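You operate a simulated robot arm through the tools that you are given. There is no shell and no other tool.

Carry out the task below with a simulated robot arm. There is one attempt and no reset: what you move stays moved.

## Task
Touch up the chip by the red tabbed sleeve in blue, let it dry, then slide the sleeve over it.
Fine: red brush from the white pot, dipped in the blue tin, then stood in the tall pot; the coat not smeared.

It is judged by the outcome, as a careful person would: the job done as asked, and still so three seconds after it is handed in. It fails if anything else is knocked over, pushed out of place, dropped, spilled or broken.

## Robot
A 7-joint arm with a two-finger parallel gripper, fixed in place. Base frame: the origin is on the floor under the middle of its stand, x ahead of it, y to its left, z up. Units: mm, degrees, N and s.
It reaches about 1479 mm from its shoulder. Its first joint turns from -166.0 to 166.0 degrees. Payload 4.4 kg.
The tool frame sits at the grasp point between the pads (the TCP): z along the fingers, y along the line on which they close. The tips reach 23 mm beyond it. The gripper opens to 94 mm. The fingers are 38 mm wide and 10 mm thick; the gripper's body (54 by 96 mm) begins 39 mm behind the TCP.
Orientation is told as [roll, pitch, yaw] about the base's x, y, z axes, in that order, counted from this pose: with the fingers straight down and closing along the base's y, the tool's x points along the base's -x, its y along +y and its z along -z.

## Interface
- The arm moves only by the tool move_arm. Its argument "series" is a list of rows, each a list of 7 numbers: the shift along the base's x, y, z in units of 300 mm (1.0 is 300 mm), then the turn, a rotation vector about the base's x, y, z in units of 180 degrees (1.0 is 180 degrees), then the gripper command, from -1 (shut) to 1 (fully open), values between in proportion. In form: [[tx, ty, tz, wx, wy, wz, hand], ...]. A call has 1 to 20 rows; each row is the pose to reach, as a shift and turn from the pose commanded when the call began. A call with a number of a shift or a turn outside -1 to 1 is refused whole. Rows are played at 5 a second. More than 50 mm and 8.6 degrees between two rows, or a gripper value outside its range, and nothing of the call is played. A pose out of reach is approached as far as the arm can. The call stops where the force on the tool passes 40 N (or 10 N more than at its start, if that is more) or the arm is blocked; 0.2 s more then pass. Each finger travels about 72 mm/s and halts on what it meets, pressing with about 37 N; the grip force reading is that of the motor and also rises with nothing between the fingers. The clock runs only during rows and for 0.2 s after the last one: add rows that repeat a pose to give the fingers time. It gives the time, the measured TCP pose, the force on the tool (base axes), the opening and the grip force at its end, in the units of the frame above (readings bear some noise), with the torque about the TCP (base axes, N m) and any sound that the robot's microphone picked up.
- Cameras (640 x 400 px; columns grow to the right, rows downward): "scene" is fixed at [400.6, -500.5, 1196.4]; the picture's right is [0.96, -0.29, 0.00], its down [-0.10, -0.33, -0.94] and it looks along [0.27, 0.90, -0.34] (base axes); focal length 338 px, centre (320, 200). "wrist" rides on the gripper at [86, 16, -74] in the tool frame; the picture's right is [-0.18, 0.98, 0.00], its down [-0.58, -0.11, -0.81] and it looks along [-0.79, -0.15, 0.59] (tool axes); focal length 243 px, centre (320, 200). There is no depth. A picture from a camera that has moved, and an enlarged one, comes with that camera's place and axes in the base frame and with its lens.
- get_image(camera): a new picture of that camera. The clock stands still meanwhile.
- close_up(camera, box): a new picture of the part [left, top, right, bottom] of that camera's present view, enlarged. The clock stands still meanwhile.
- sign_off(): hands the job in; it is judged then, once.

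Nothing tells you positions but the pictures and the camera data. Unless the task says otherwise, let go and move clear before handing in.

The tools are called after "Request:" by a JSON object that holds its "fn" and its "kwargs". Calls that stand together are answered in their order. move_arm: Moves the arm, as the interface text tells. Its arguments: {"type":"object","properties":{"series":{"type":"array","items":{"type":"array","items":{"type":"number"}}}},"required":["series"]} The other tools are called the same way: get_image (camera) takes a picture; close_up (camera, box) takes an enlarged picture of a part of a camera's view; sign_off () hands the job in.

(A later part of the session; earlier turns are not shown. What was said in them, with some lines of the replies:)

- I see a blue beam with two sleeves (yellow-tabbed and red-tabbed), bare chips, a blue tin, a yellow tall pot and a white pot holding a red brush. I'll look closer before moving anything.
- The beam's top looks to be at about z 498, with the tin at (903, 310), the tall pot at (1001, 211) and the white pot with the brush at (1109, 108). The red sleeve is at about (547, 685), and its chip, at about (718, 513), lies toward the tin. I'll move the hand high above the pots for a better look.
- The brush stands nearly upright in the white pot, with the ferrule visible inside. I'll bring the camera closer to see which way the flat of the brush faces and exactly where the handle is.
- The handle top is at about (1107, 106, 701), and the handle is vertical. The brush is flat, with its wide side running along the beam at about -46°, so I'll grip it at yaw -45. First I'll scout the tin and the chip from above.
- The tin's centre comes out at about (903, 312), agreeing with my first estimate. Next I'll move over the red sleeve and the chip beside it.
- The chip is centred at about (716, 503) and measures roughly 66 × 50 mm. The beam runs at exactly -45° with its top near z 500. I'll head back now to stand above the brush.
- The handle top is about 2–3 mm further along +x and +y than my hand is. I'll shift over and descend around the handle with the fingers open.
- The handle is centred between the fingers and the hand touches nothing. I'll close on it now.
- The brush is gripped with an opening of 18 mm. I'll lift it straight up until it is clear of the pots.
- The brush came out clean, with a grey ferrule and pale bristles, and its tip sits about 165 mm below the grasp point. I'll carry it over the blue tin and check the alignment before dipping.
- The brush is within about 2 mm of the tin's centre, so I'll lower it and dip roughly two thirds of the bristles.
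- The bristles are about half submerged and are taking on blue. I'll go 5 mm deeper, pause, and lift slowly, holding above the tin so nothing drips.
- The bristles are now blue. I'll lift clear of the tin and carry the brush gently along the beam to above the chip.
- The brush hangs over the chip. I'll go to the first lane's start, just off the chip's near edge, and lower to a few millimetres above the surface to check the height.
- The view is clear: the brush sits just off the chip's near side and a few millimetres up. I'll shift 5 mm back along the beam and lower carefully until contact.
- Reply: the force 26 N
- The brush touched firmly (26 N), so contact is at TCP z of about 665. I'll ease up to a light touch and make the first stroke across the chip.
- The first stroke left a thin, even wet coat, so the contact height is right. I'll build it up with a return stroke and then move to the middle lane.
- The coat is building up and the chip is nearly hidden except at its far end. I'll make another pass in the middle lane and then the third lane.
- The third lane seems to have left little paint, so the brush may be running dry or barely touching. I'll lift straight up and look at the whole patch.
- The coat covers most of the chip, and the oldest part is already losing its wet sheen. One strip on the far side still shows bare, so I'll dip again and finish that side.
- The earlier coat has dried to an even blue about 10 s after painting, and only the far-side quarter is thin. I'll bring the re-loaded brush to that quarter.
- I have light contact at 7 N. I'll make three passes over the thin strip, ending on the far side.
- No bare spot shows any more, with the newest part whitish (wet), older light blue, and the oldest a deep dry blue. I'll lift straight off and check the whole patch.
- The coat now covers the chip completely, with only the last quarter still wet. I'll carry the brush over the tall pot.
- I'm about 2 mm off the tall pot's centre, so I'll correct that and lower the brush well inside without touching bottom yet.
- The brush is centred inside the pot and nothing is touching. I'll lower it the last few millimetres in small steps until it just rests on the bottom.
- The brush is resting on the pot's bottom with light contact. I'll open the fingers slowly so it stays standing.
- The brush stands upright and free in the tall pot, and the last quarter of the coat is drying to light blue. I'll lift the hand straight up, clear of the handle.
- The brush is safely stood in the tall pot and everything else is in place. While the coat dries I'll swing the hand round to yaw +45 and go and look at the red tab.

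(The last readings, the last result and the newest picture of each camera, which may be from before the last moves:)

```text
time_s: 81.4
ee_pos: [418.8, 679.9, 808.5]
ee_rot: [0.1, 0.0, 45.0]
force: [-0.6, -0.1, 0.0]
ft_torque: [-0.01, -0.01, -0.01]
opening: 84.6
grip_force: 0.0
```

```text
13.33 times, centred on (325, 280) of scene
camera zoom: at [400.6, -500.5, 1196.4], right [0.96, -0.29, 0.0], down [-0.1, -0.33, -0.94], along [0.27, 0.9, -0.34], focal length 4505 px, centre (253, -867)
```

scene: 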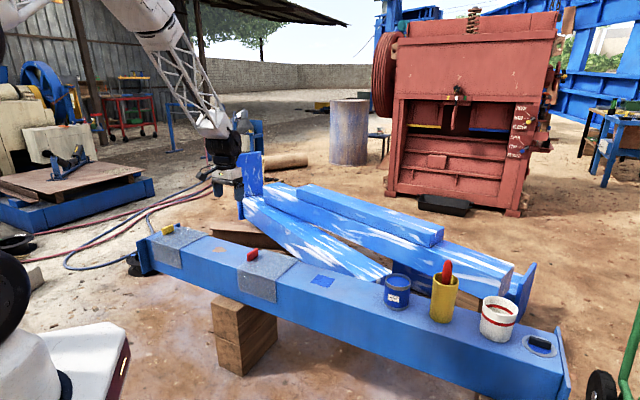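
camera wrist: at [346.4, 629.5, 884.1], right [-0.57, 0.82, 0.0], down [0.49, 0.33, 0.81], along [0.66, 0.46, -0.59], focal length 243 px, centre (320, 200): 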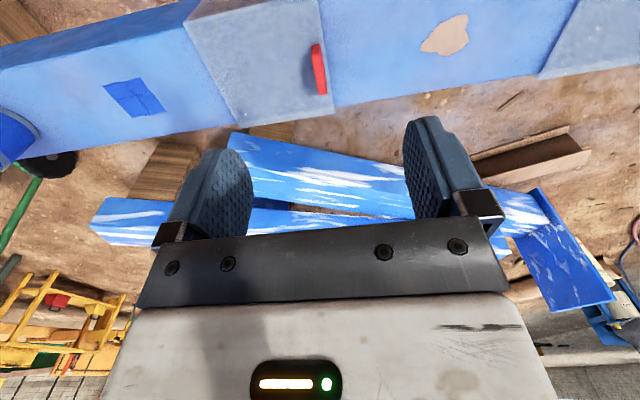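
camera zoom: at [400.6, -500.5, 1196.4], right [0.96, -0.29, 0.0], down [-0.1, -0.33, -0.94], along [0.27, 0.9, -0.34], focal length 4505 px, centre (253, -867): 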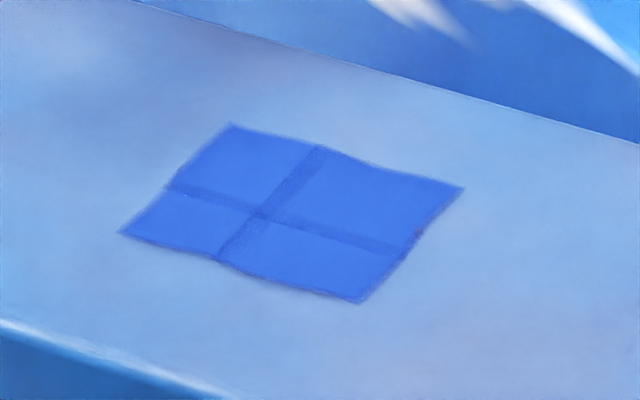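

All four quarters of the coat are now the same deep matte blue. I'll zoom in on the tab and sleeve to place the grip.

Request:
{"fn": "close_up", "kwargs": {"camera": "wrist", "box": [170, 0, 370, 140]}}

Request:
{"fn": "close_up", "kwargs": {"camera": "scene", "box": [225, 235, 305, 305]}}

Request:
{"fn": "close_up", "kwargs": {"camera": "wrist", "box": [290, 30, 350, 110]}}

```text
2.86 times, centred on (270, 70) of wrist
camera zoom: at [346.4, 629.5, 884.1], right [-0.57, 0.82, 0.0], down [0.49, 0.33, 0.81], along [0.66, 0.46, -0.59], focal length 693 px, centre (463, 571)
```

zoom: 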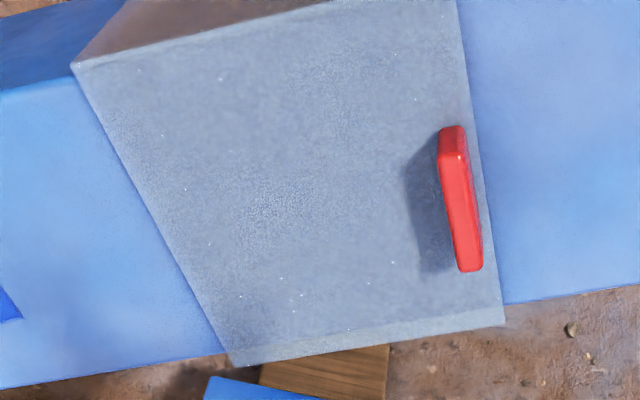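

```text
5.71 times, centred on (265, 270) of scene
camera zoom: at [400.6, -500.5, 1196.4], right [0.96, -0.29, 0.0], down [-0.1, -0.33, -0.94], along [0.27, 0.9, -0.34], focal length 1931 px, centre (634, -200)
```

zoom: 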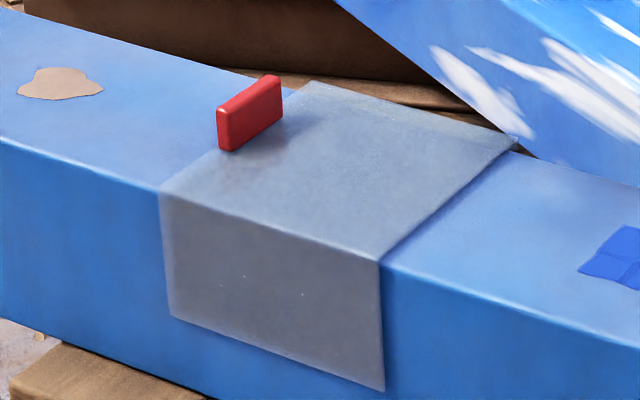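

```text
5.00 times, centred on (320, 70) of wrist
camera zoom: at [346.4, 629.5, 884.1], right [-0.57, 0.82, 0.0], down [0.49, 0.33, 0.81], along [0.66, 0.46, -0.59], focal length 1213 px, centre (320, 850)
```

zoom: 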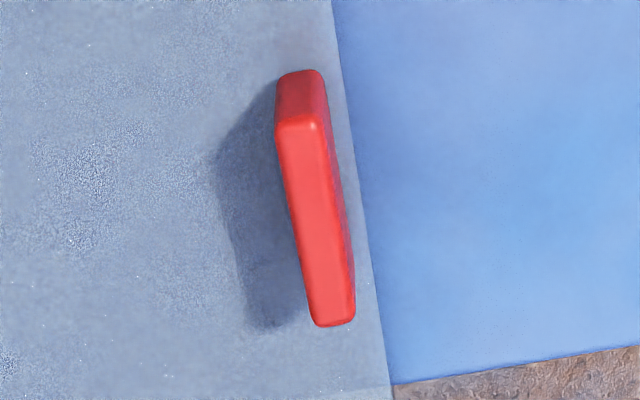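

The red tab's top is centred at about (487.5, 725.5, 542), roughly 12 mm thick along the beam and 55 mm across it. The sleeve spans 180 mm and needs to slide about 244 mm. I'll move above the tab.

Request:
{"fn": "move_arm", "kwargs": {"series": [[0.0457, 0.0297, -0.06, 0, 0, 0, 0.8], [0.0913, 0.0593, -0.15, 0, 0, 0, 0.8], [0.137, 0.089, -0.26, 0, 0, 0, 0.8], [0.1827, 0.1187, -0.37, 0, 0, 0, 0.8], [0.2283, 0.1483, -0.48, 0, 0, 0, 0.8], [0.2283, 0.1483, -0.57, 0, 0, 0, 0.8], [0.2283, 0.1483, -0.6333, 0, 0, 0, 0.8], [0.2283, 0.1483, -0.6333, 0, 0, 0, 0.8], [0.2283, 0.1483, -0.6333, 0, 0, 0, 0.8]]}}

Request:
{"fn": "get_image", "kwargs": {"camera": "wrist"}}

Request:
{"fn": "close_up", "kwargs": {"camera": "scene", "box": [205, 195, 305, 305]}}

```text
time_s: 83.4
ee_pos: [486.2, 725.9, 620.8]
ee_rot: [0.0, 0.0, 45.0]
force: [-0.5, 0.4, -0.3]
ft_torque: [-0.04, 0.02, -0.02]
opening: 84.5
grip_force: 0.0
```

```text
taken
camera wrist: at [414.7, 675.5, 695.7], right [-0.57, 0.82, 0.0], down [0.49, 0.33, 0.81], along [0.67, 0.46, -0.59], focal length 243 px, centre (320, 200)
```

wrist: 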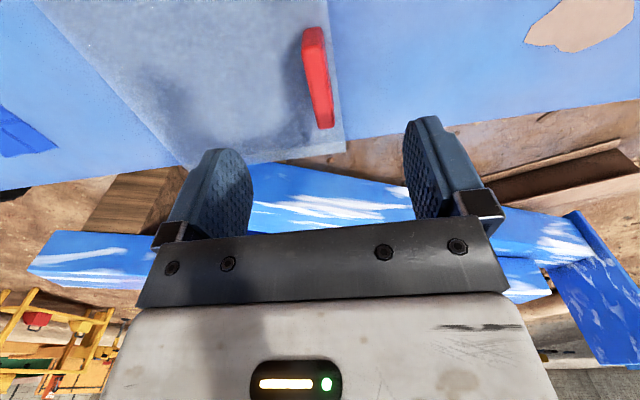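

```text
3.64 times, centred on (255, 250) of scene
camera zoom: at [400.6, -500.5, 1196.4], right [0.96, -0.29, 0.0], down [-0.1, -0.33, -0.94], along [0.27, 0.9, -0.34], focal length 1228 px, centre (556, 18)
```

zoom: 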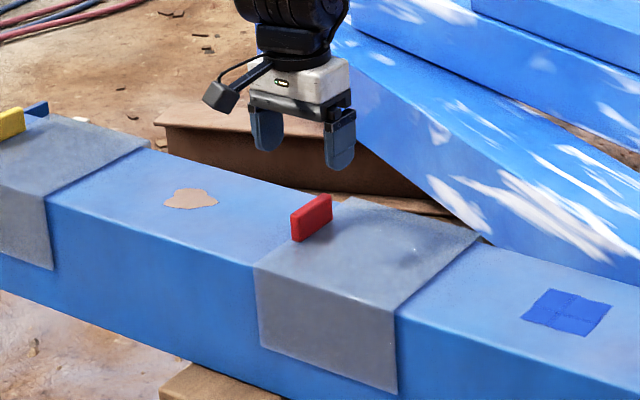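

Request:
{"fn": "close_up", "kwargs": {"camera": "wrist", "box": [270, 10, 370, 150]}}

```text
2.86 times, centred on (320, 80) of wrist
camera zoom: at [414.7, 675.5, 695.7], right [-0.57, 0.82, 0.0], down [0.49, 0.33, 0.81], along [0.67, 0.46, -0.59], focal length 693 px, centre (320, 543)
```

zoom: 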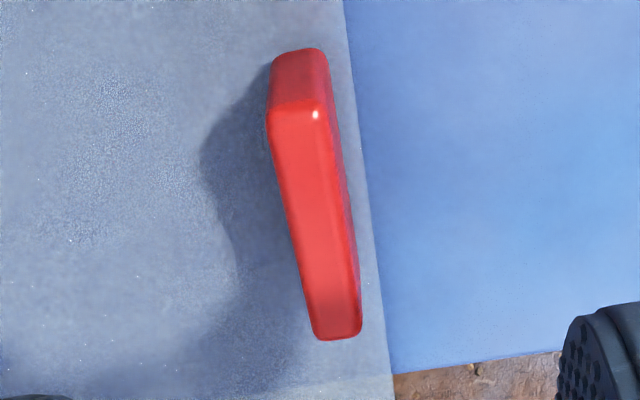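

The hand is centred on the tab to within a millimetre. I'll descend around it, keeping the fingertips about 7 mm above the sleeve.

Request:
{"fn": "move_arm", "kwargs": {"series": [[0, 0, -0.05, 0, 0, 0, 0.8], [0, 0, -0.11, 0, 0, 0, 0.8], [0, 0, -0.17, 0, 0, 0, 0.8], [0, 0, -0.22, 0, 0, 0, 0.8], [0, 0, -0.26, 0, 0, 0, 0.8], [0, 0, -0.2867, 0, 0, 0, 0.8], [0, 0, -0.2867, 0, 0, 0, 0.8]]}}

Request:
{"fn": "get_image", "kwargs": {"camera": "wrist"}}

Request:
{"fn": "close_up", "kwargs": {"camera": "scene", "box": [215, 215, 305, 305]}}

Request:
{"fn": "close_up", "kwargs": {"camera": "scene", "box": [305, 265, 345, 295]}}

```text
time_s: 85.0
ee_pos: [486.2, 724.7, 532.9]
ee_rot: [0.0, -0.1, 45.0]
force: [-0.5, 0.5, 0.1]
ft_torque: [0.0, -0.01, 0.0]
opening: 84.4
grip_force: 0.1
```

```text
taken
camera wrist: at [413.3, 674.6, 608.3], right [-0.57, 0.82, 0.0], down [0.49, 0.33, 0.81], along [0.67, 0.46, -0.59], focal length 243 px, centre (320, 200)
```

wrist: 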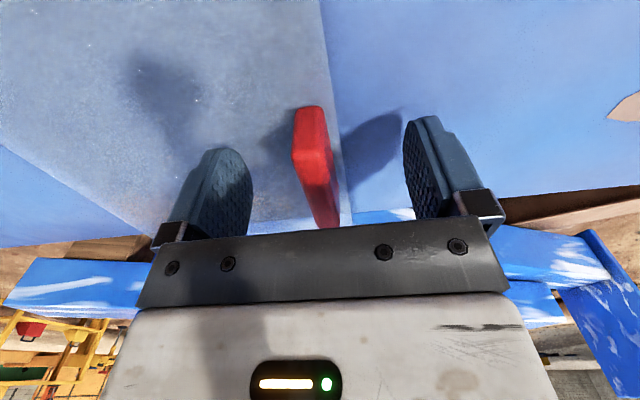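

```text
4.44 times, centred on (260, 260) of scene
camera zoom: at [400.6, -500.5, 1196.4], right [0.96, -0.29, 0.0], down [-0.1, -0.33, -0.94], along [0.27, 0.9, -0.34], focal length 1502 px, centre (587, -67)
```

zoom: 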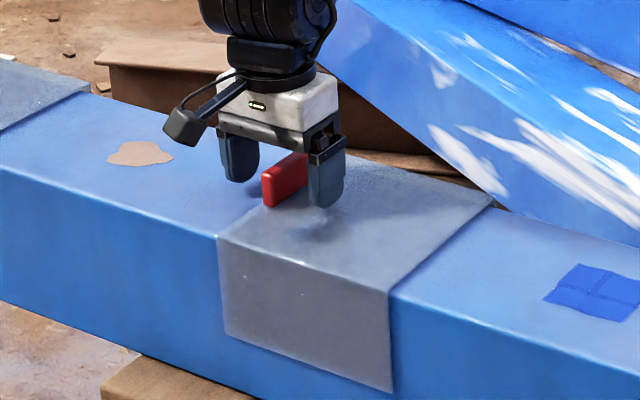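

```text
13.33 times, centred on (325, 280) of scene
camera zoom: at [400.6, -500.5, 1196.4], right [0.96, -0.29, 0.0], down [-0.1, -0.33, -0.94], along [0.27, 0.9, -0.34], focal length 4505 px, centre (253, -867)
```

zoom: 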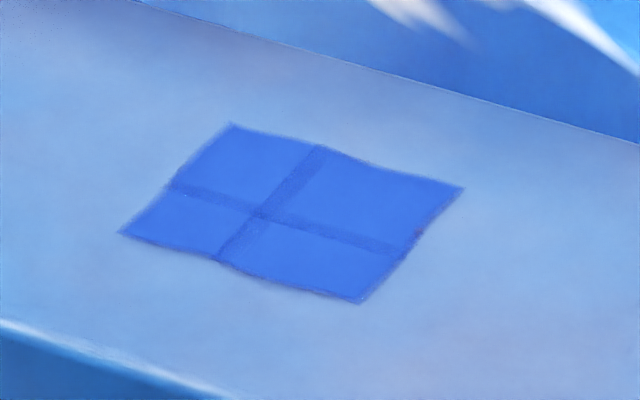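

The fingers straddle the tab cleanly. I'll close on it and then wait a good while longer so the coat is certainly dry before the sleeve moves.

Request:
{"fn": "move_arm", "kwargs": {"series": [[0, 0, 0, 0, 0, 0, 0.4], [0, 0, 0, 0, 0, 0, 0], [0, 0, 0, 0, 0, 0, -0.4], [0, 0, 0, 0, 0, 0, -0.7], [0, 0, 0, 0, 0, 0, -1], [0, 0, 0, 0, 0, 0, -1], [0, 0, 0, 0, 0, 0, -1], [0, 0, 0, 0, 0, 0, -1]]}}

Request:
{"fn": "move_arm", "kwargs": {"series": [[0, 0, 0, 0, 0, 0, -1], [0, 0, 0, 0, 0, 0, -1], [0, 0, 0, 0, 0, 0, -1], [0, 0, 0, 0, 0, 0, -1], [0, 0, 0, 0, 0, 0, -1], [0, 0, 0, 0, 0, 0, -1], [0, 0, 0, 0, 0, 0, -1], [0, 0, 0, 0, 0, 0, -1], [0, 0, 0, 0, 0, 0, -1], [0, 0, 0, 0, 0, 0, -1], [0, 0, 0, 0, 0, 0, -1], [0, 0, 0, 0, 0, 0, -1], [0, 0, 0, 0, 0, 0, -1], [0, 0, 0, 0, 0, 0, -1], [0, 0, 0, 0, 0, 0, -1], [0, 0, 0, 0, 0, 0, -1], [0, 0, 0, 0, 0, 0, -1], [0, 0, 0, 0, 0, 0, -1], [0, 0, 0, 0, 0, 0, -1], [0, 0, 0, 0, 0, 0, -1]]}}

Request:
{"fn": "move_arm", "kwargs": {"series": [[0, 0, 0, 0, 0, 0, -1], [0, 0, 0, 0, 0, 0, -1], [0, 0, 0, 0, 0, 0, -1], [0, 0, 0, 0, 0, 0, -1], [0, 0, 0, 0, 0, 0, -1], [0, 0, 0, 0, 0, 0, -1], [0, 0, 0, 0, 0, 0, -1], [0, 0, 0, 0, 0, 0, -1], [0, 0, 0, 0, 0, 0, -1], [0, 0, 0, 0, 0, 0, -1], [0, 0, 0, 0, 0, 0, -1], [0, 0, 0, 0, 0, 0, -1], [0, 0, 0, 0, 0, 0, -1], [0, 0, 0, 0, 0, 0, -1], [0, 0, 0, 0, 0, 0, -1], [0, 0, 0, 0, 0, 0, -1], [0, 0, 0, 0, 0, 0, -1], [0, 0, 0, 0, 0, 0, -1], [0, 0, 0, 0, 0, 0, -1], [0, 0, 0, 0, 0, 0, -1]]}}

Request:
{"fn": "close_up", "kwargs": {"camera": "scene", "box": [215, 215, 345, 315]}}

Request:
{"fn": "close_up", "kwargs": {"camera": "scene", "box": [305, 265, 345, 295]}}

```text
time_s: 86.8
ee_pos: [485.2, 724.1, 533.9]
ee_rot: [0.0, 0.0, 45.0]
force: [13.8, -13.2, 3.6]
ft_torque: [-0.27, 0.1, -0.04]
opening: 13.9
grip_force: 45.0
```

```text
time_s: 91.0
ee_pos: [485.7, 725.4, 532.8]
ee_rot: [0.0, 0.1, 45.1]
force: [23.8, -19.3, 2.2]
ft_torque: [-0.11, -0.2, -0.06]
opening: 13.7
grip_force: 44.5
```

```text
time_s: 95.2
ee_pos: [485.9, 724.6, 533.9]
ee_rot: [-0.1, 0.0, 45.0]
force: [24.2, -20.5, 1.6]
ft_torque: [-0.2, -0.14, -0.08]
opening: 13.7
grip_force: 45.0
```

```text
4.00 times, centred on (280, 265) of scene
camera zoom: at [400.6, -500.5, 1196.4], right [0.96, -0.29, 0.0], down [-0.1, -0.33, -0.94], along [0.27, 0.9, -0.34], focal length 1351 px, centre (480, -60)
```

zoom: 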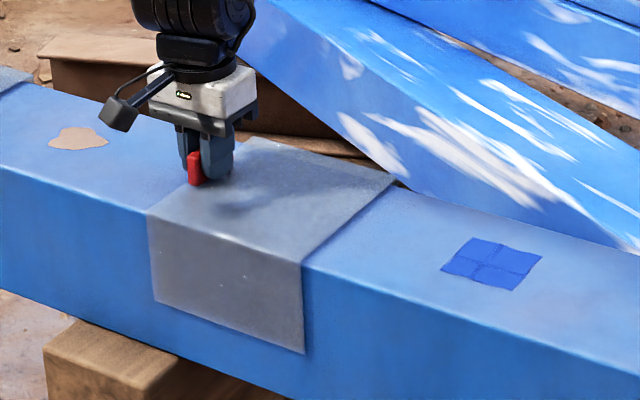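

```text
13.33 times, centred on (325, 280) of scene
camera zoom: at [400.6, -500.5, 1196.4], right [0.96, -0.29, 0.0], down [-0.1, -0.33, -0.94], along [0.27, 0.9, -0.34], focal length 4505 px, centre (253, -867)
```

zoom: 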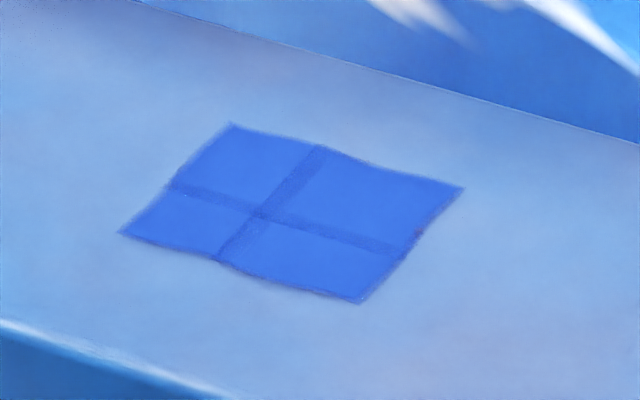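

The tab is gripped and the coat is unchanged and evenly dry (34 s since the last stroke). There is some sideways preload, so I'll start the slide gently along the beam and watch the force.

Request:
{"fn": "move_arm", "kwargs": {"series": [[0.0024, -0.0024, 0, 0, 0, 0, -1], [0.0047, -0.0047, 0, 0, 0, 0, -1], [0.0071, -0.0071, 0, 0, 0, 0, -1], [0.0094, -0.0094, 0, 0, 0, 0, -1], [0.0118, -0.0118, 0, 0, 0, 0, -1]]}}

Request:
{"fn": "close_up", "kwargs": {"camera": "scene", "box": [215, 215, 345, 315]}}

```text
time_s: 96.4
ee_pos: [489.7, 720.7, 532.7]
ee_rot: [0.1, 0.0, 45.0]
force: [-16.4, -16.5, 16.0]
ft_torque: [0.28, -0.3, -0.18]
opening: 13.9
grip_force: 45.0
```

```text
4.00 times, centred on (280, 265) of scene
camera zoom: at [400.6, -500.5, 1196.4], right [0.96, -0.29, 0.0], down [-0.1, -0.33, -0.94], along [0.27, 0.9, -0.34], focal length 1351 px, centre (480, -60)
```

zoom: 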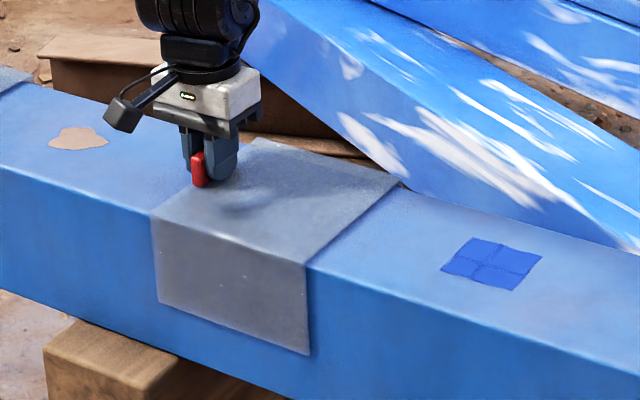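

The sleeve moved about 5 mm with the hand. The force now is mostly sideways and down, so I'll correct about 1 mm across and 0.6 mm up as I continue.

Request:
{"fn": "move_arm", "kwargs": {"series": [[-0.0024, -0.0024, 0.002, 0, 0, 0, -1], [0.0, -0.0048, 0.002, 0, 0, 0, -1], [0.0047, -0.0095, 0.002, 0, 0, 0, -1], [0.0094, -0.0142, 0.002, 0, 0, 0, -1], [0.0141, -0.0189, 0.002, 0, 0, 0, -1]]}}

Request:
{"fn": "close_up", "kwargs": {"camera": "wrist", "box": [220, 60, 420, 240]}}

```text
time_s: 97.6
ee_pos: [494.7, 716.4, 532.7]
ee_rot: [0.1, 0.0, 45.0]
force: [8.4, 9.3, -21.7]
ft_torque: [0.37, -0.37, -0.11]
opening: 14.0
grip_force: 44.6
```

```text
2.22 times, centred on (320, 150) of wrist
camera zoom: at [422.2, 665.8, 608.4], right [-0.57, 0.82, 0.0], down [0.49, 0.33, 0.81], along [0.67, 0.46, -0.59], focal length 539 px, centre (320, 311)
```

zoom: 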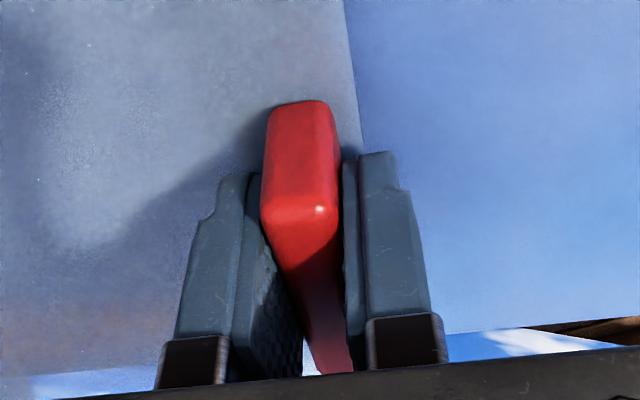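

The sleeve follows and now slides freely, but I over-corrected and am lifting slightly. I'll take back about half of that and slide further in small steps.

Request:
{"fn": "move_arm", "kwargs": {"series": [[0.0008, 0.0008, -0.0012, 0, 0, 0, -1], [0.0102, -0.0086, -0.0012, 0, 0, 0, -1], [0.0197, -0.0181, -0.0012, 0, 0, 0, -1], [0.0291, -0.0275, -0.0012, 0, 0, 0, -1], [0.0385, -0.0369, -0.0012, 0, 0, 0, -1], [0.0479, -0.0463, -0.0012, 0, 0, 0, -1], [0.0574, -0.0558, -0.0012, 0, 0, 0, -1], [0.0668, -0.0652, -0.0012, 0, 0, 0, -1], [0.0762, -0.0746, -0.0012, 0, 0, 0, -1]]}}

Request:
{"fn": "close_up", "kwargs": {"camera": "scene", "box": [215, 215, 345, 315]}}

```text
time_s: 99.6
ee_pos: [517.2, 693.1, 533.3]
ee_rot: [0.0, 0.0, 45.0]
force: [1.6, 2.5, -24.5]
ft_torque: [0.64, -0.6, -0.09]
opening: 13.9
grip_force: 45.0
```

```text
4.00 times, centred on (280, 265) of scene
camera zoom: at [400.6, -500.5, 1196.4], right [0.96, -0.29, 0.0], down [-0.1, -0.33, -0.94], along [0.27, 0.9, -0.34], focal length 1351 px, centre (480, -60)
```

zoom: 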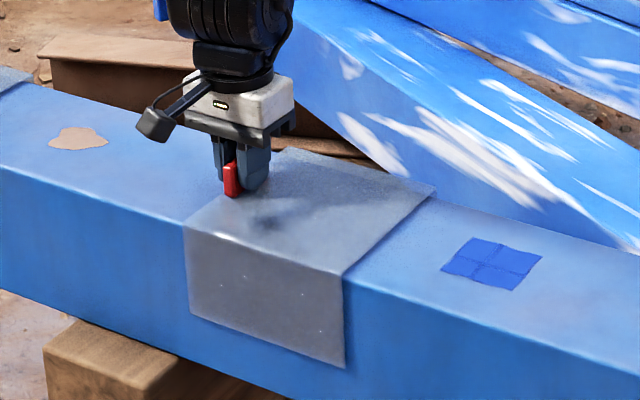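

Request:
{"fn": "move_arm", "kwargs": {"series": [[0.0, 0.0, -0.0013, 0, 0, 0, -1], [0.0094, -0.0094, -0.0013, 0, 0, 0, -1], [0.0189, -0.0189, -0.0013, 0, 0, 0, -1], [0.0283, -0.0283, -0.0013, 0, 0, 0, -1], [0.0377, -0.0377, -0.0013, 0, 0, 0, -1], [0.0471, -0.0471, -0.0013, 0, 0, 0, -1]]}}

```text
time_s: 101.0
ee_pos: [531.3, 678.5, 533.2]
ee_rot: [0.0, 0.0, 45.0]
force: [-4.2, -3.7, -11.2]
ft_torque: [0.73, -0.67, -0.11]
opening: 13.8
grip_force: 44.4
```

Forces are small now, with 64 mm done and about 180 mm to go. I'll keep sliding along the beam.

Request:
{"fn": "move_arm", "kwargs": {"series": [[0.0118, -0.0118, -0.0004, 0, 0, 0, -1], [0.0236, -0.0236, -0.0004, 0, 0, 0, -1], [0.0354, -0.0354, -0.0004, 0, 0, 0, -1], [0.0471, -0.0471, -0.0004, 0, 0, 0, -1], [0.0589, -0.0589, -0.0004, 0, 0, 0, -1], [0.0707, -0.0707, -0.0004, 0, 0, 0, -1], [0.0825, -0.0825, -0.0004, 0, 0, 0, -1], [0.0943, -0.0943, -0.0004, 0, 0, 0, -1], [0.1061, -0.1061, -0.0004, 0, 0, 0, -1], [0.1179, -0.1179, -0.0004, 0, 0, 0, -1]]}}

Request:
{"fn": "close_up", "kwargs": {"camera": "scene", "box": [225, 215, 355, 315]}}

Request:
{"fn": "close_up", "kwargs": {"camera": "scene", "box": [290, 255, 350, 300]}}

```text
time_s: 103.2
ee_pos: [567.4, 643.9, 533.0]
ee_rot: [0.0, -0.2, 45.2]
force: [-16.3, -14.9, 1.9]
ft_torque: [-0.8, 0.82, -0.14]
opening: 14.0
grip_force: 45.2
```

```text
4.00 times, centred on (290, 265) of scene
camera zoom: at [400.6, -500.5, 1196.4], right [0.96, -0.29, 0.0], down [-0.1, -0.33, -0.94], along [0.27, 0.9, -0.34], focal length 1351 px, centre (440, -60)
```

zoom: 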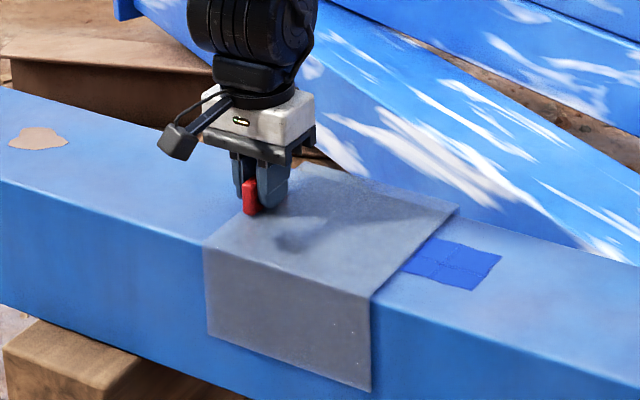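

```text
8.89 times, centred on (320, 278) of scene
camera zoom: at [400.6, -500.5, 1196.4], right [0.96, -0.29, 0.0], down [-0.1, -0.33, -0.94], along [0.27, 0.9, -0.34], focal length 3003 px, centre (320, -489)
```

zoom: 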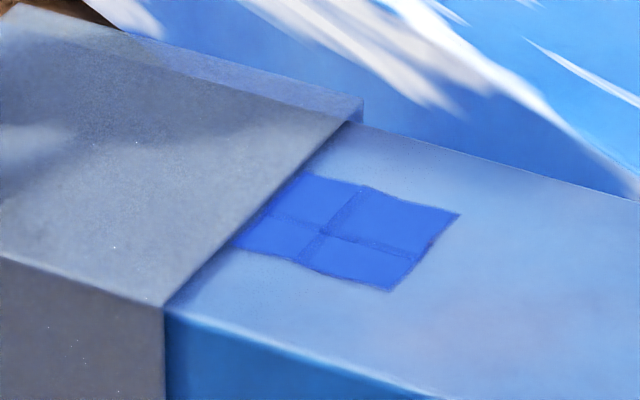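

The sleeve's leading edge has reached the patch and the coat is intact. I'll nudge 0.6 mm across to ease the side force and carry on.

Request:
{"fn": "move_arm", "kwargs": {"series": [[-0.0014, -0.0014, 0, 0, 0, 0, -1], [0.0104, -0.0132, 0, 0, 0, 0, -1], [0.0222, -0.025, 0, 0, 0, 0, -1], [0.034, -0.0368, 0, 0, 0, 0, -1], [0.0457, -0.0485, 0, 0, 0, 0, -1], [0.0575, -0.0603, 0, 0, 0, 0, -1], [0.0693, -0.0721, 0, 0, 0, 0, -1], [0.0811, -0.0839, 0, 0, 0, 0, -1], [0.0929, -0.0957, 0, 0, 0, 0, -1], [0.1047, -0.1075, 0, 0, 0, 0, -1], [0.1165, -0.1193, 0, 0, 0, 0, -1]]}}

Request:
{"fn": "close_up", "kwargs": {"camera": "scene", "box": [225, 215, 355, 315]}}

```text
time_s: 105.6
ee_pos: [601.7, 608.6, 534.1]
ee_rot: [-0.1, -0.1, 45.1]
force: [-17.8, -17.7, 16.7]
ft_torque: [-0.23, 0.2, -0.2]
opening: 14.0
grip_force: 45.1
```

```text
4.00 times, centred on (290, 265) of scene
camera zoom: at [400.6, -500.5, 1196.4], right [0.96, -0.29, 0.0], down [-0.1, -0.33, -0.94], along [0.27, 0.9, -0.34], focal length 1351 px, centre (440, -60)
```

zoom: 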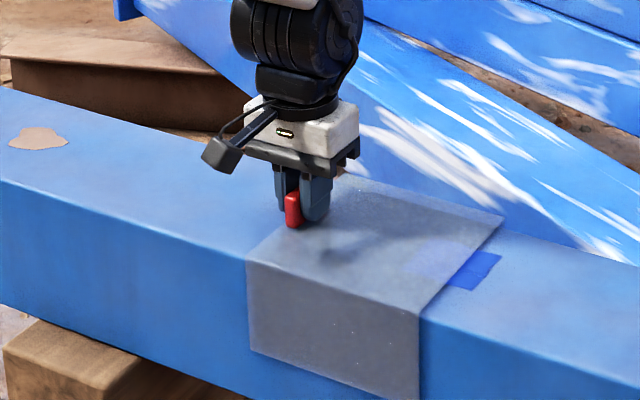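

Request:
{"fn": "close_up", "kwargs": {"camera": "scene", "box": [290, 255, 350, 300]}}

Request:
{"fn": "get_image", "kwargs": {"camera": "wrist"}}

```text
8.89 times, centred on (320, 278) of scene
camera zoom: at [400.6, -500.5, 1196.4], right [0.96, -0.29, 0.0], down [-0.1, -0.33, -0.94], along [0.27, 0.9, -0.34], focal length 3003 px, centre (320, -489)
```

zoom: 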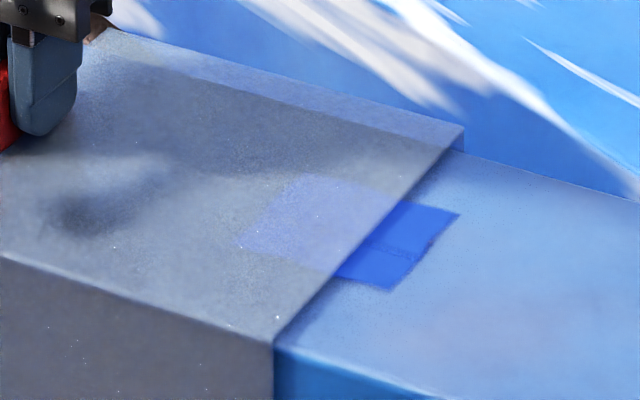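

```text
taken
camera wrist: at [529.4, 558.8, 608.5], right [-0.57, 0.82, 0.0], down [0.49, 0.33, 0.81], along [0.66, 0.46, -0.59], focal length 243 px, centre (320, 200)
```

wrist: 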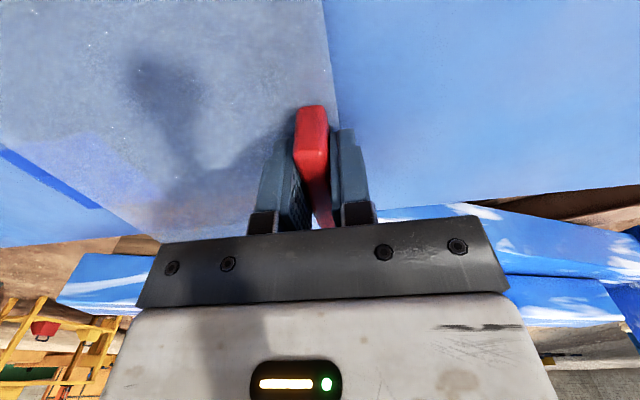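

The sleeve is slightly translucent, and the patch shows through in its original place, unsmeared. I'll ease the side and down forces and continue, with about 80 mm left.

Request:
{"fn": "move_arm", "kwargs": {"series": [[-0.0017, -0.0017, 0.001, 0, 0, 0, -1], [0.0101, -0.0135, 0.001, 0, 0, 0, -1], [0.0219, -0.0253, 0.001, 0, 0, 0, -1], [0.0337, -0.0371, 0.001, 0, 0, 0, -1], [0.0454, -0.0488, 0.001, 0, 0, 0, -1], [0.0572, -0.0606, 0.001, 0, 0, 0, -1], [0.069, -0.0724, 0.001, 0, 0, 0, -1], [0.0808, -0.0842, 0.001, 0, 0, 0, -1], [0.0926, -0.096, 0.001, 0, 0, 0, -1]]}}

Request:
{"fn": "close_up", "kwargs": {"camera": "scene", "box": [240, 225, 370, 325]}}

```text
time_s: 107.6
ee_pos: [630.6, 578.8, 534.4]
ee_rot: [0.0, -0.1, 45.0]
force: [-1.9, -1.2, 24.2]
ft_torque: [0.42, -0.41, -0.04]
opening: 13.9
grip_force: 45.1
```

```text
4.00 times, centred on (305, 275) of scene
camera zoom: at [400.6, -500.5, 1196.4], right [0.96, -0.29, 0.0], down [-0.1, -0.33, -0.94], along [0.27, 0.9, -0.34], focal length 1351 px, centre (380, -100)
```

zoom: 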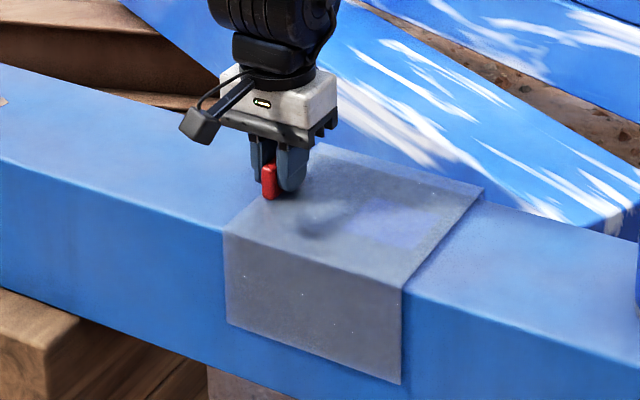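

Request:
{"fn": "move_arm", "kwargs": {"series": [[0, 0, 0.0013, 0, 0, 0, -1], [0.0118, -0.0118, 0.0013, 0, 0, 0, -1], [0.0236, -0.0236, 0.0013, 0, 0, 0, -1], [0.0354, -0.0354, 0.0013, 0, 0, 0, -1], [0.0471, -0.0471, 0.0013, 0, 0, 0, -1], [0.0589, -0.0589, 0.0013, 0, 0, 0, -1], [0.0707, -0.0707, 0.0013, 0, 0, 0, -1], [0.0825, -0.0825, 0.0013, 0, 0, 0, -1], [0.0943, -0.0943, 0.0013, 0, 0, 0, -1]]}}

Request:
{"fn": "close_up", "kwargs": {"camera": "scene", "box": [240, 225, 370, 325]}}

Request:
{"fn": "get_image", "kwargs": {"camera": "wrist"}}

```text
time_s: 109.6
ee_pos: [655.8, 553.5, 534.7]
ee_rot: [0.0, 0.0, 45.2]
force: [-4.4, 15.2, -6.6]
ft_torque: [-0.1, 0.29, -0.59]
opening: 13.8
grip_force: 45.0
stopped in row 9: the force on the tool passed its limit at 45 N (the readings are from after the stop); the commanded pose is now the measured one
```

```text
4.00 times, centred on (305, 275) of scene
camera zoom: at [400.6, -500.5, 1196.4], right [0.96, -0.29, 0.0], down [-0.1, -0.33, -0.94], along [0.27, 0.9, -0.34], focal length 1351 px, centre (380, -100)
```

zoom: 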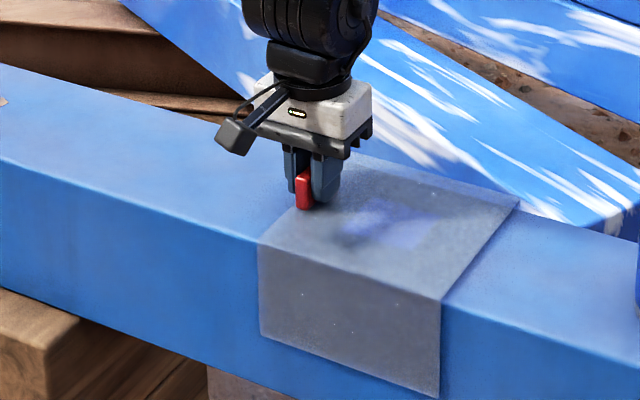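

```text
taken
camera wrist: at [583.6, 503.4, 608.8], right [-0.57, 0.82, 0.0], down [0.49, 0.34, 0.81], along [0.66, 0.46, -0.59], focal length 243 px, centre (320, 200)
```

wrist: 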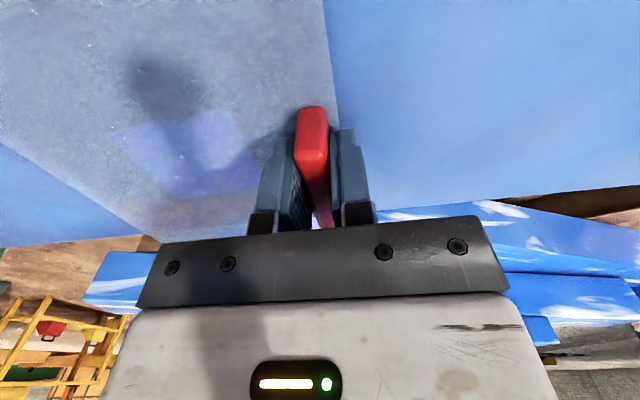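

The slide stopped at about 241 mm, with the patch showing through the middle of the sleeve, so the sleeve is centred over the chip. I'll open the fingers gently and lift away.

Request:
{"fn": "move_arm", "kwargs": {"series": [[0, 0, 0, 0, 0, 0, -0.8], [0, 0, 0, 0, 0, 0, -0.6], [0, 0, 0, 0, 0, 0, -0.4], [0, 0, 0, 0, 0, 0, 0], [0, 0, 0, 0, 0, 0, 0.4], [0, 0, 0, 0, 0, 0, 0.7], [0, 0, 0, 0, 0, 0, 0.7]]}}

Request:
{"fn": "get_image", "kwargs": {"camera": "wrist"}}

Request:
{"fn": "close_up", "kwargs": {"camera": "scene", "box": [240, 225, 370, 325]}}

```text
time_s: 111.2
ee_pos: [656.8, 552.9, 534.3]
ee_rot: [0.0, 0.0, 45.0]
force: [-0.2, 0.8, -0.3]
ft_torque: [-0.01, -0.01, 0.01]
opening: 79.9
grip_force: 0.0
```

```text
taken
camera wrist: at [584.0, 502.9, 608.9], right [-0.57, 0.82, 0.0], down [0.49, 0.33, 0.81], along [0.66, 0.46, -0.59], focal length 243 px, centre (320, 200)
```

wrist: 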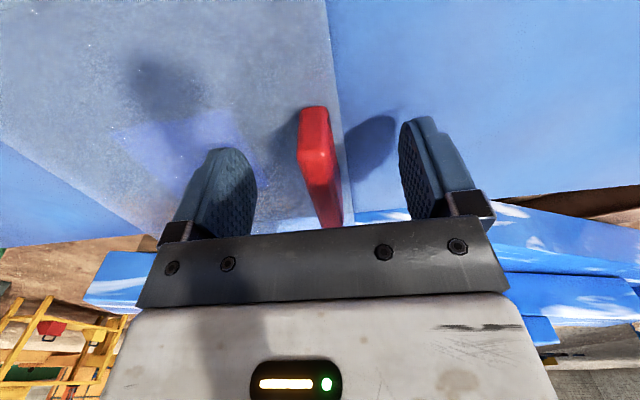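

```text
4.00 times, centred on (305, 275) of scene
camera zoom: at [400.6, -500.5, 1196.4], right [0.96, -0.29, 0.0], down [-0.1, -0.33, -0.94], along [0.27, 0.9, -0.34], focal length 1351 px, centre (380, -100)
```

zoom: 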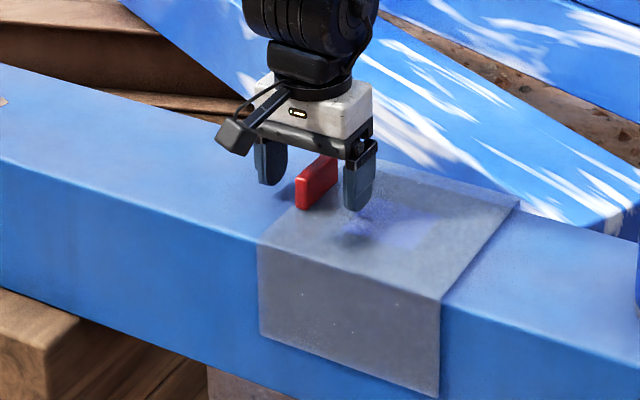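

The fingers are clear of the tab. I'll lift straight up and back off a little, then check the whole scene.

Request:
{"fn": "move_arm", "kwargs": {"series": [[0, 0, 0.04, 0, 0, 0, 0.7], [0, 0, 0.1, 0, 0, 0, 0.7], [0, 0, 0.2, 0, 0, 0, 0.7], [0, 0, 0.32, 0, 0, 0, 0.7], [0, 0, 0.45, 0, 0, 0, 0.7], [0, 0, 0.58, 0, 0, 0, 0.7], [0, 0, 0.7, 0, 0, 0, 0.7], [-0.07, -0.07, 0.82, 0, 0, 0, 0.7], [-0.15, -0.15, 0.92, 0, 0, 0, 0.7], [-0.25, -0.25, 1.0, 0, 0, 0, 0.7], [-0.35, -0.35, 1.0, 0, 0, 0, 0.7], [-0.35, -0.35, 1.0, 0, 0, 0, 0.7]]}}

Request:
{"fn": "get_image", "kwargs": {"camera": "scene"}}

Request:
{"fn": "get_image", "kwargs": {"camera": "wrist"}}

Request:
{"fn": "close_up", "kwargs": {"camera": "scene", "box": [240, 225, 370, 325]}}

Request:
{"fn": "close_up", "kwargs": {"camera": "scene", "box": [370, 240, 570, 378]}}

```text
time_s: 113.8
ee_pos: [551.7, 447.4, 834.9]
ee_rot: [0.0, 0.0, 45.1]
force: [0.4, 0.5, 0.3]
ft_torque: [-0.01, -0.01, -0.01]
opening: 80.0
grip_force: 0.1
```

```text
taken
```

scene: 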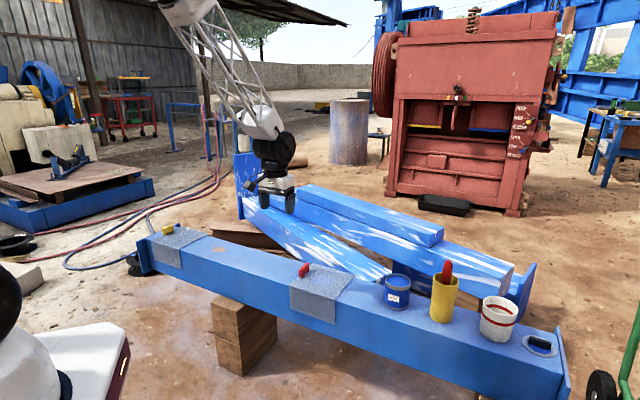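

```text
taken
camera wrist: at [479.7, 397.8, 910.1], right [-0.57, 0.82, 0.0], down [0.49, 0.33, 0.81], along [0.66, 0.46, -0.59], focal length 243 px, centre (320, 200)
```

wrist: 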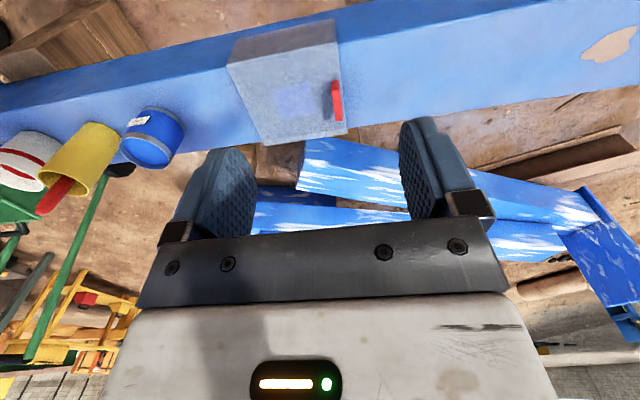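

```text
4.00 times, centred on (305, 275) of scene
camera zoom: at [400.6, -500.5, 1196.4], right [0.96, -0.29, 0.0], down [-0.1, -0.33, -0.94], along [0.27, 0.9, -0.34], focal length 1351 px, centre (380, -100)
```

zoom: 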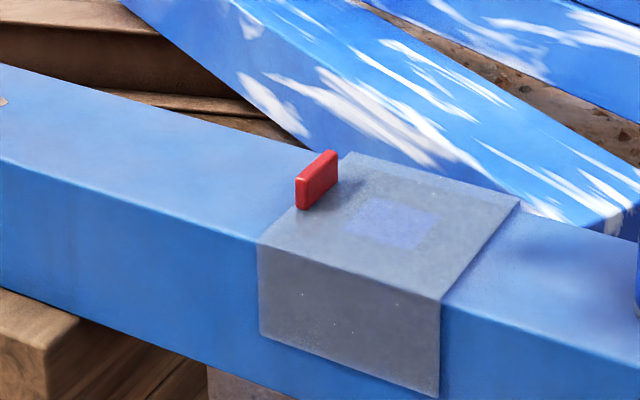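

```text
2.90 times, centred on (470, 309) of scene
camera zoom: at [400.6, -500.5, 1196.4], right [0.96, -0.29, 0.0], down [-0.1, -0.33, -0.94], along [0.27, 0.9, -0.34], focal length 979 px, centre (-115, -116)
```

zoom: 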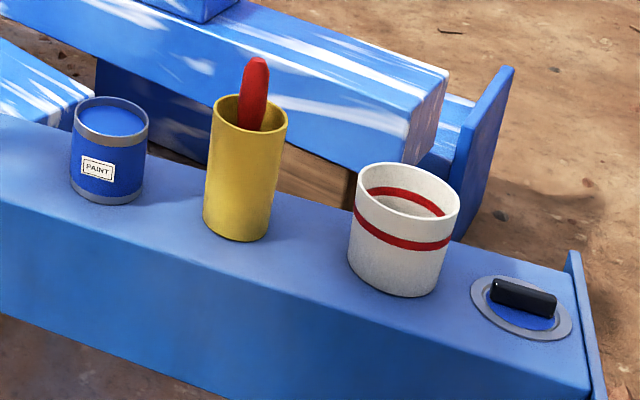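

The sleeve lies flat, centred over the dry blue patch. The brush stands in the tall pot, the tin and white pot haven't moved, and the hand is clear, so I'm handing the job in.

Request:
{"fn": "sign_off", "kwargs": {}}

```text
The job is handed in.
```

The chip by the red tabbed sleeve is painted blue, and the sleeve is slid over it. I've handed the job in but haven't seen how it was judged.

- **Paint:** I took the red brush from the white pot and dipped it in the blue tin. The first load left one strip thin, so I dipped again and finished it.
- **Drying:** I left the coat until it was an even matte blue. The sleeve first moved about 34 s after the last stroke.
- **Sleeve:** It slid about 241 mm and ended centred over the chip. The slide stopped a few millimetres short of my target when the force passed its limit. The patch shows faintly through the sleeve, where I painted it and not smeared.
- **Brush and the rest:** The brush is standing upright in the tall pot. The tin and both pots are where they were, nothing was spilled or knocked over, and the hand is clear.
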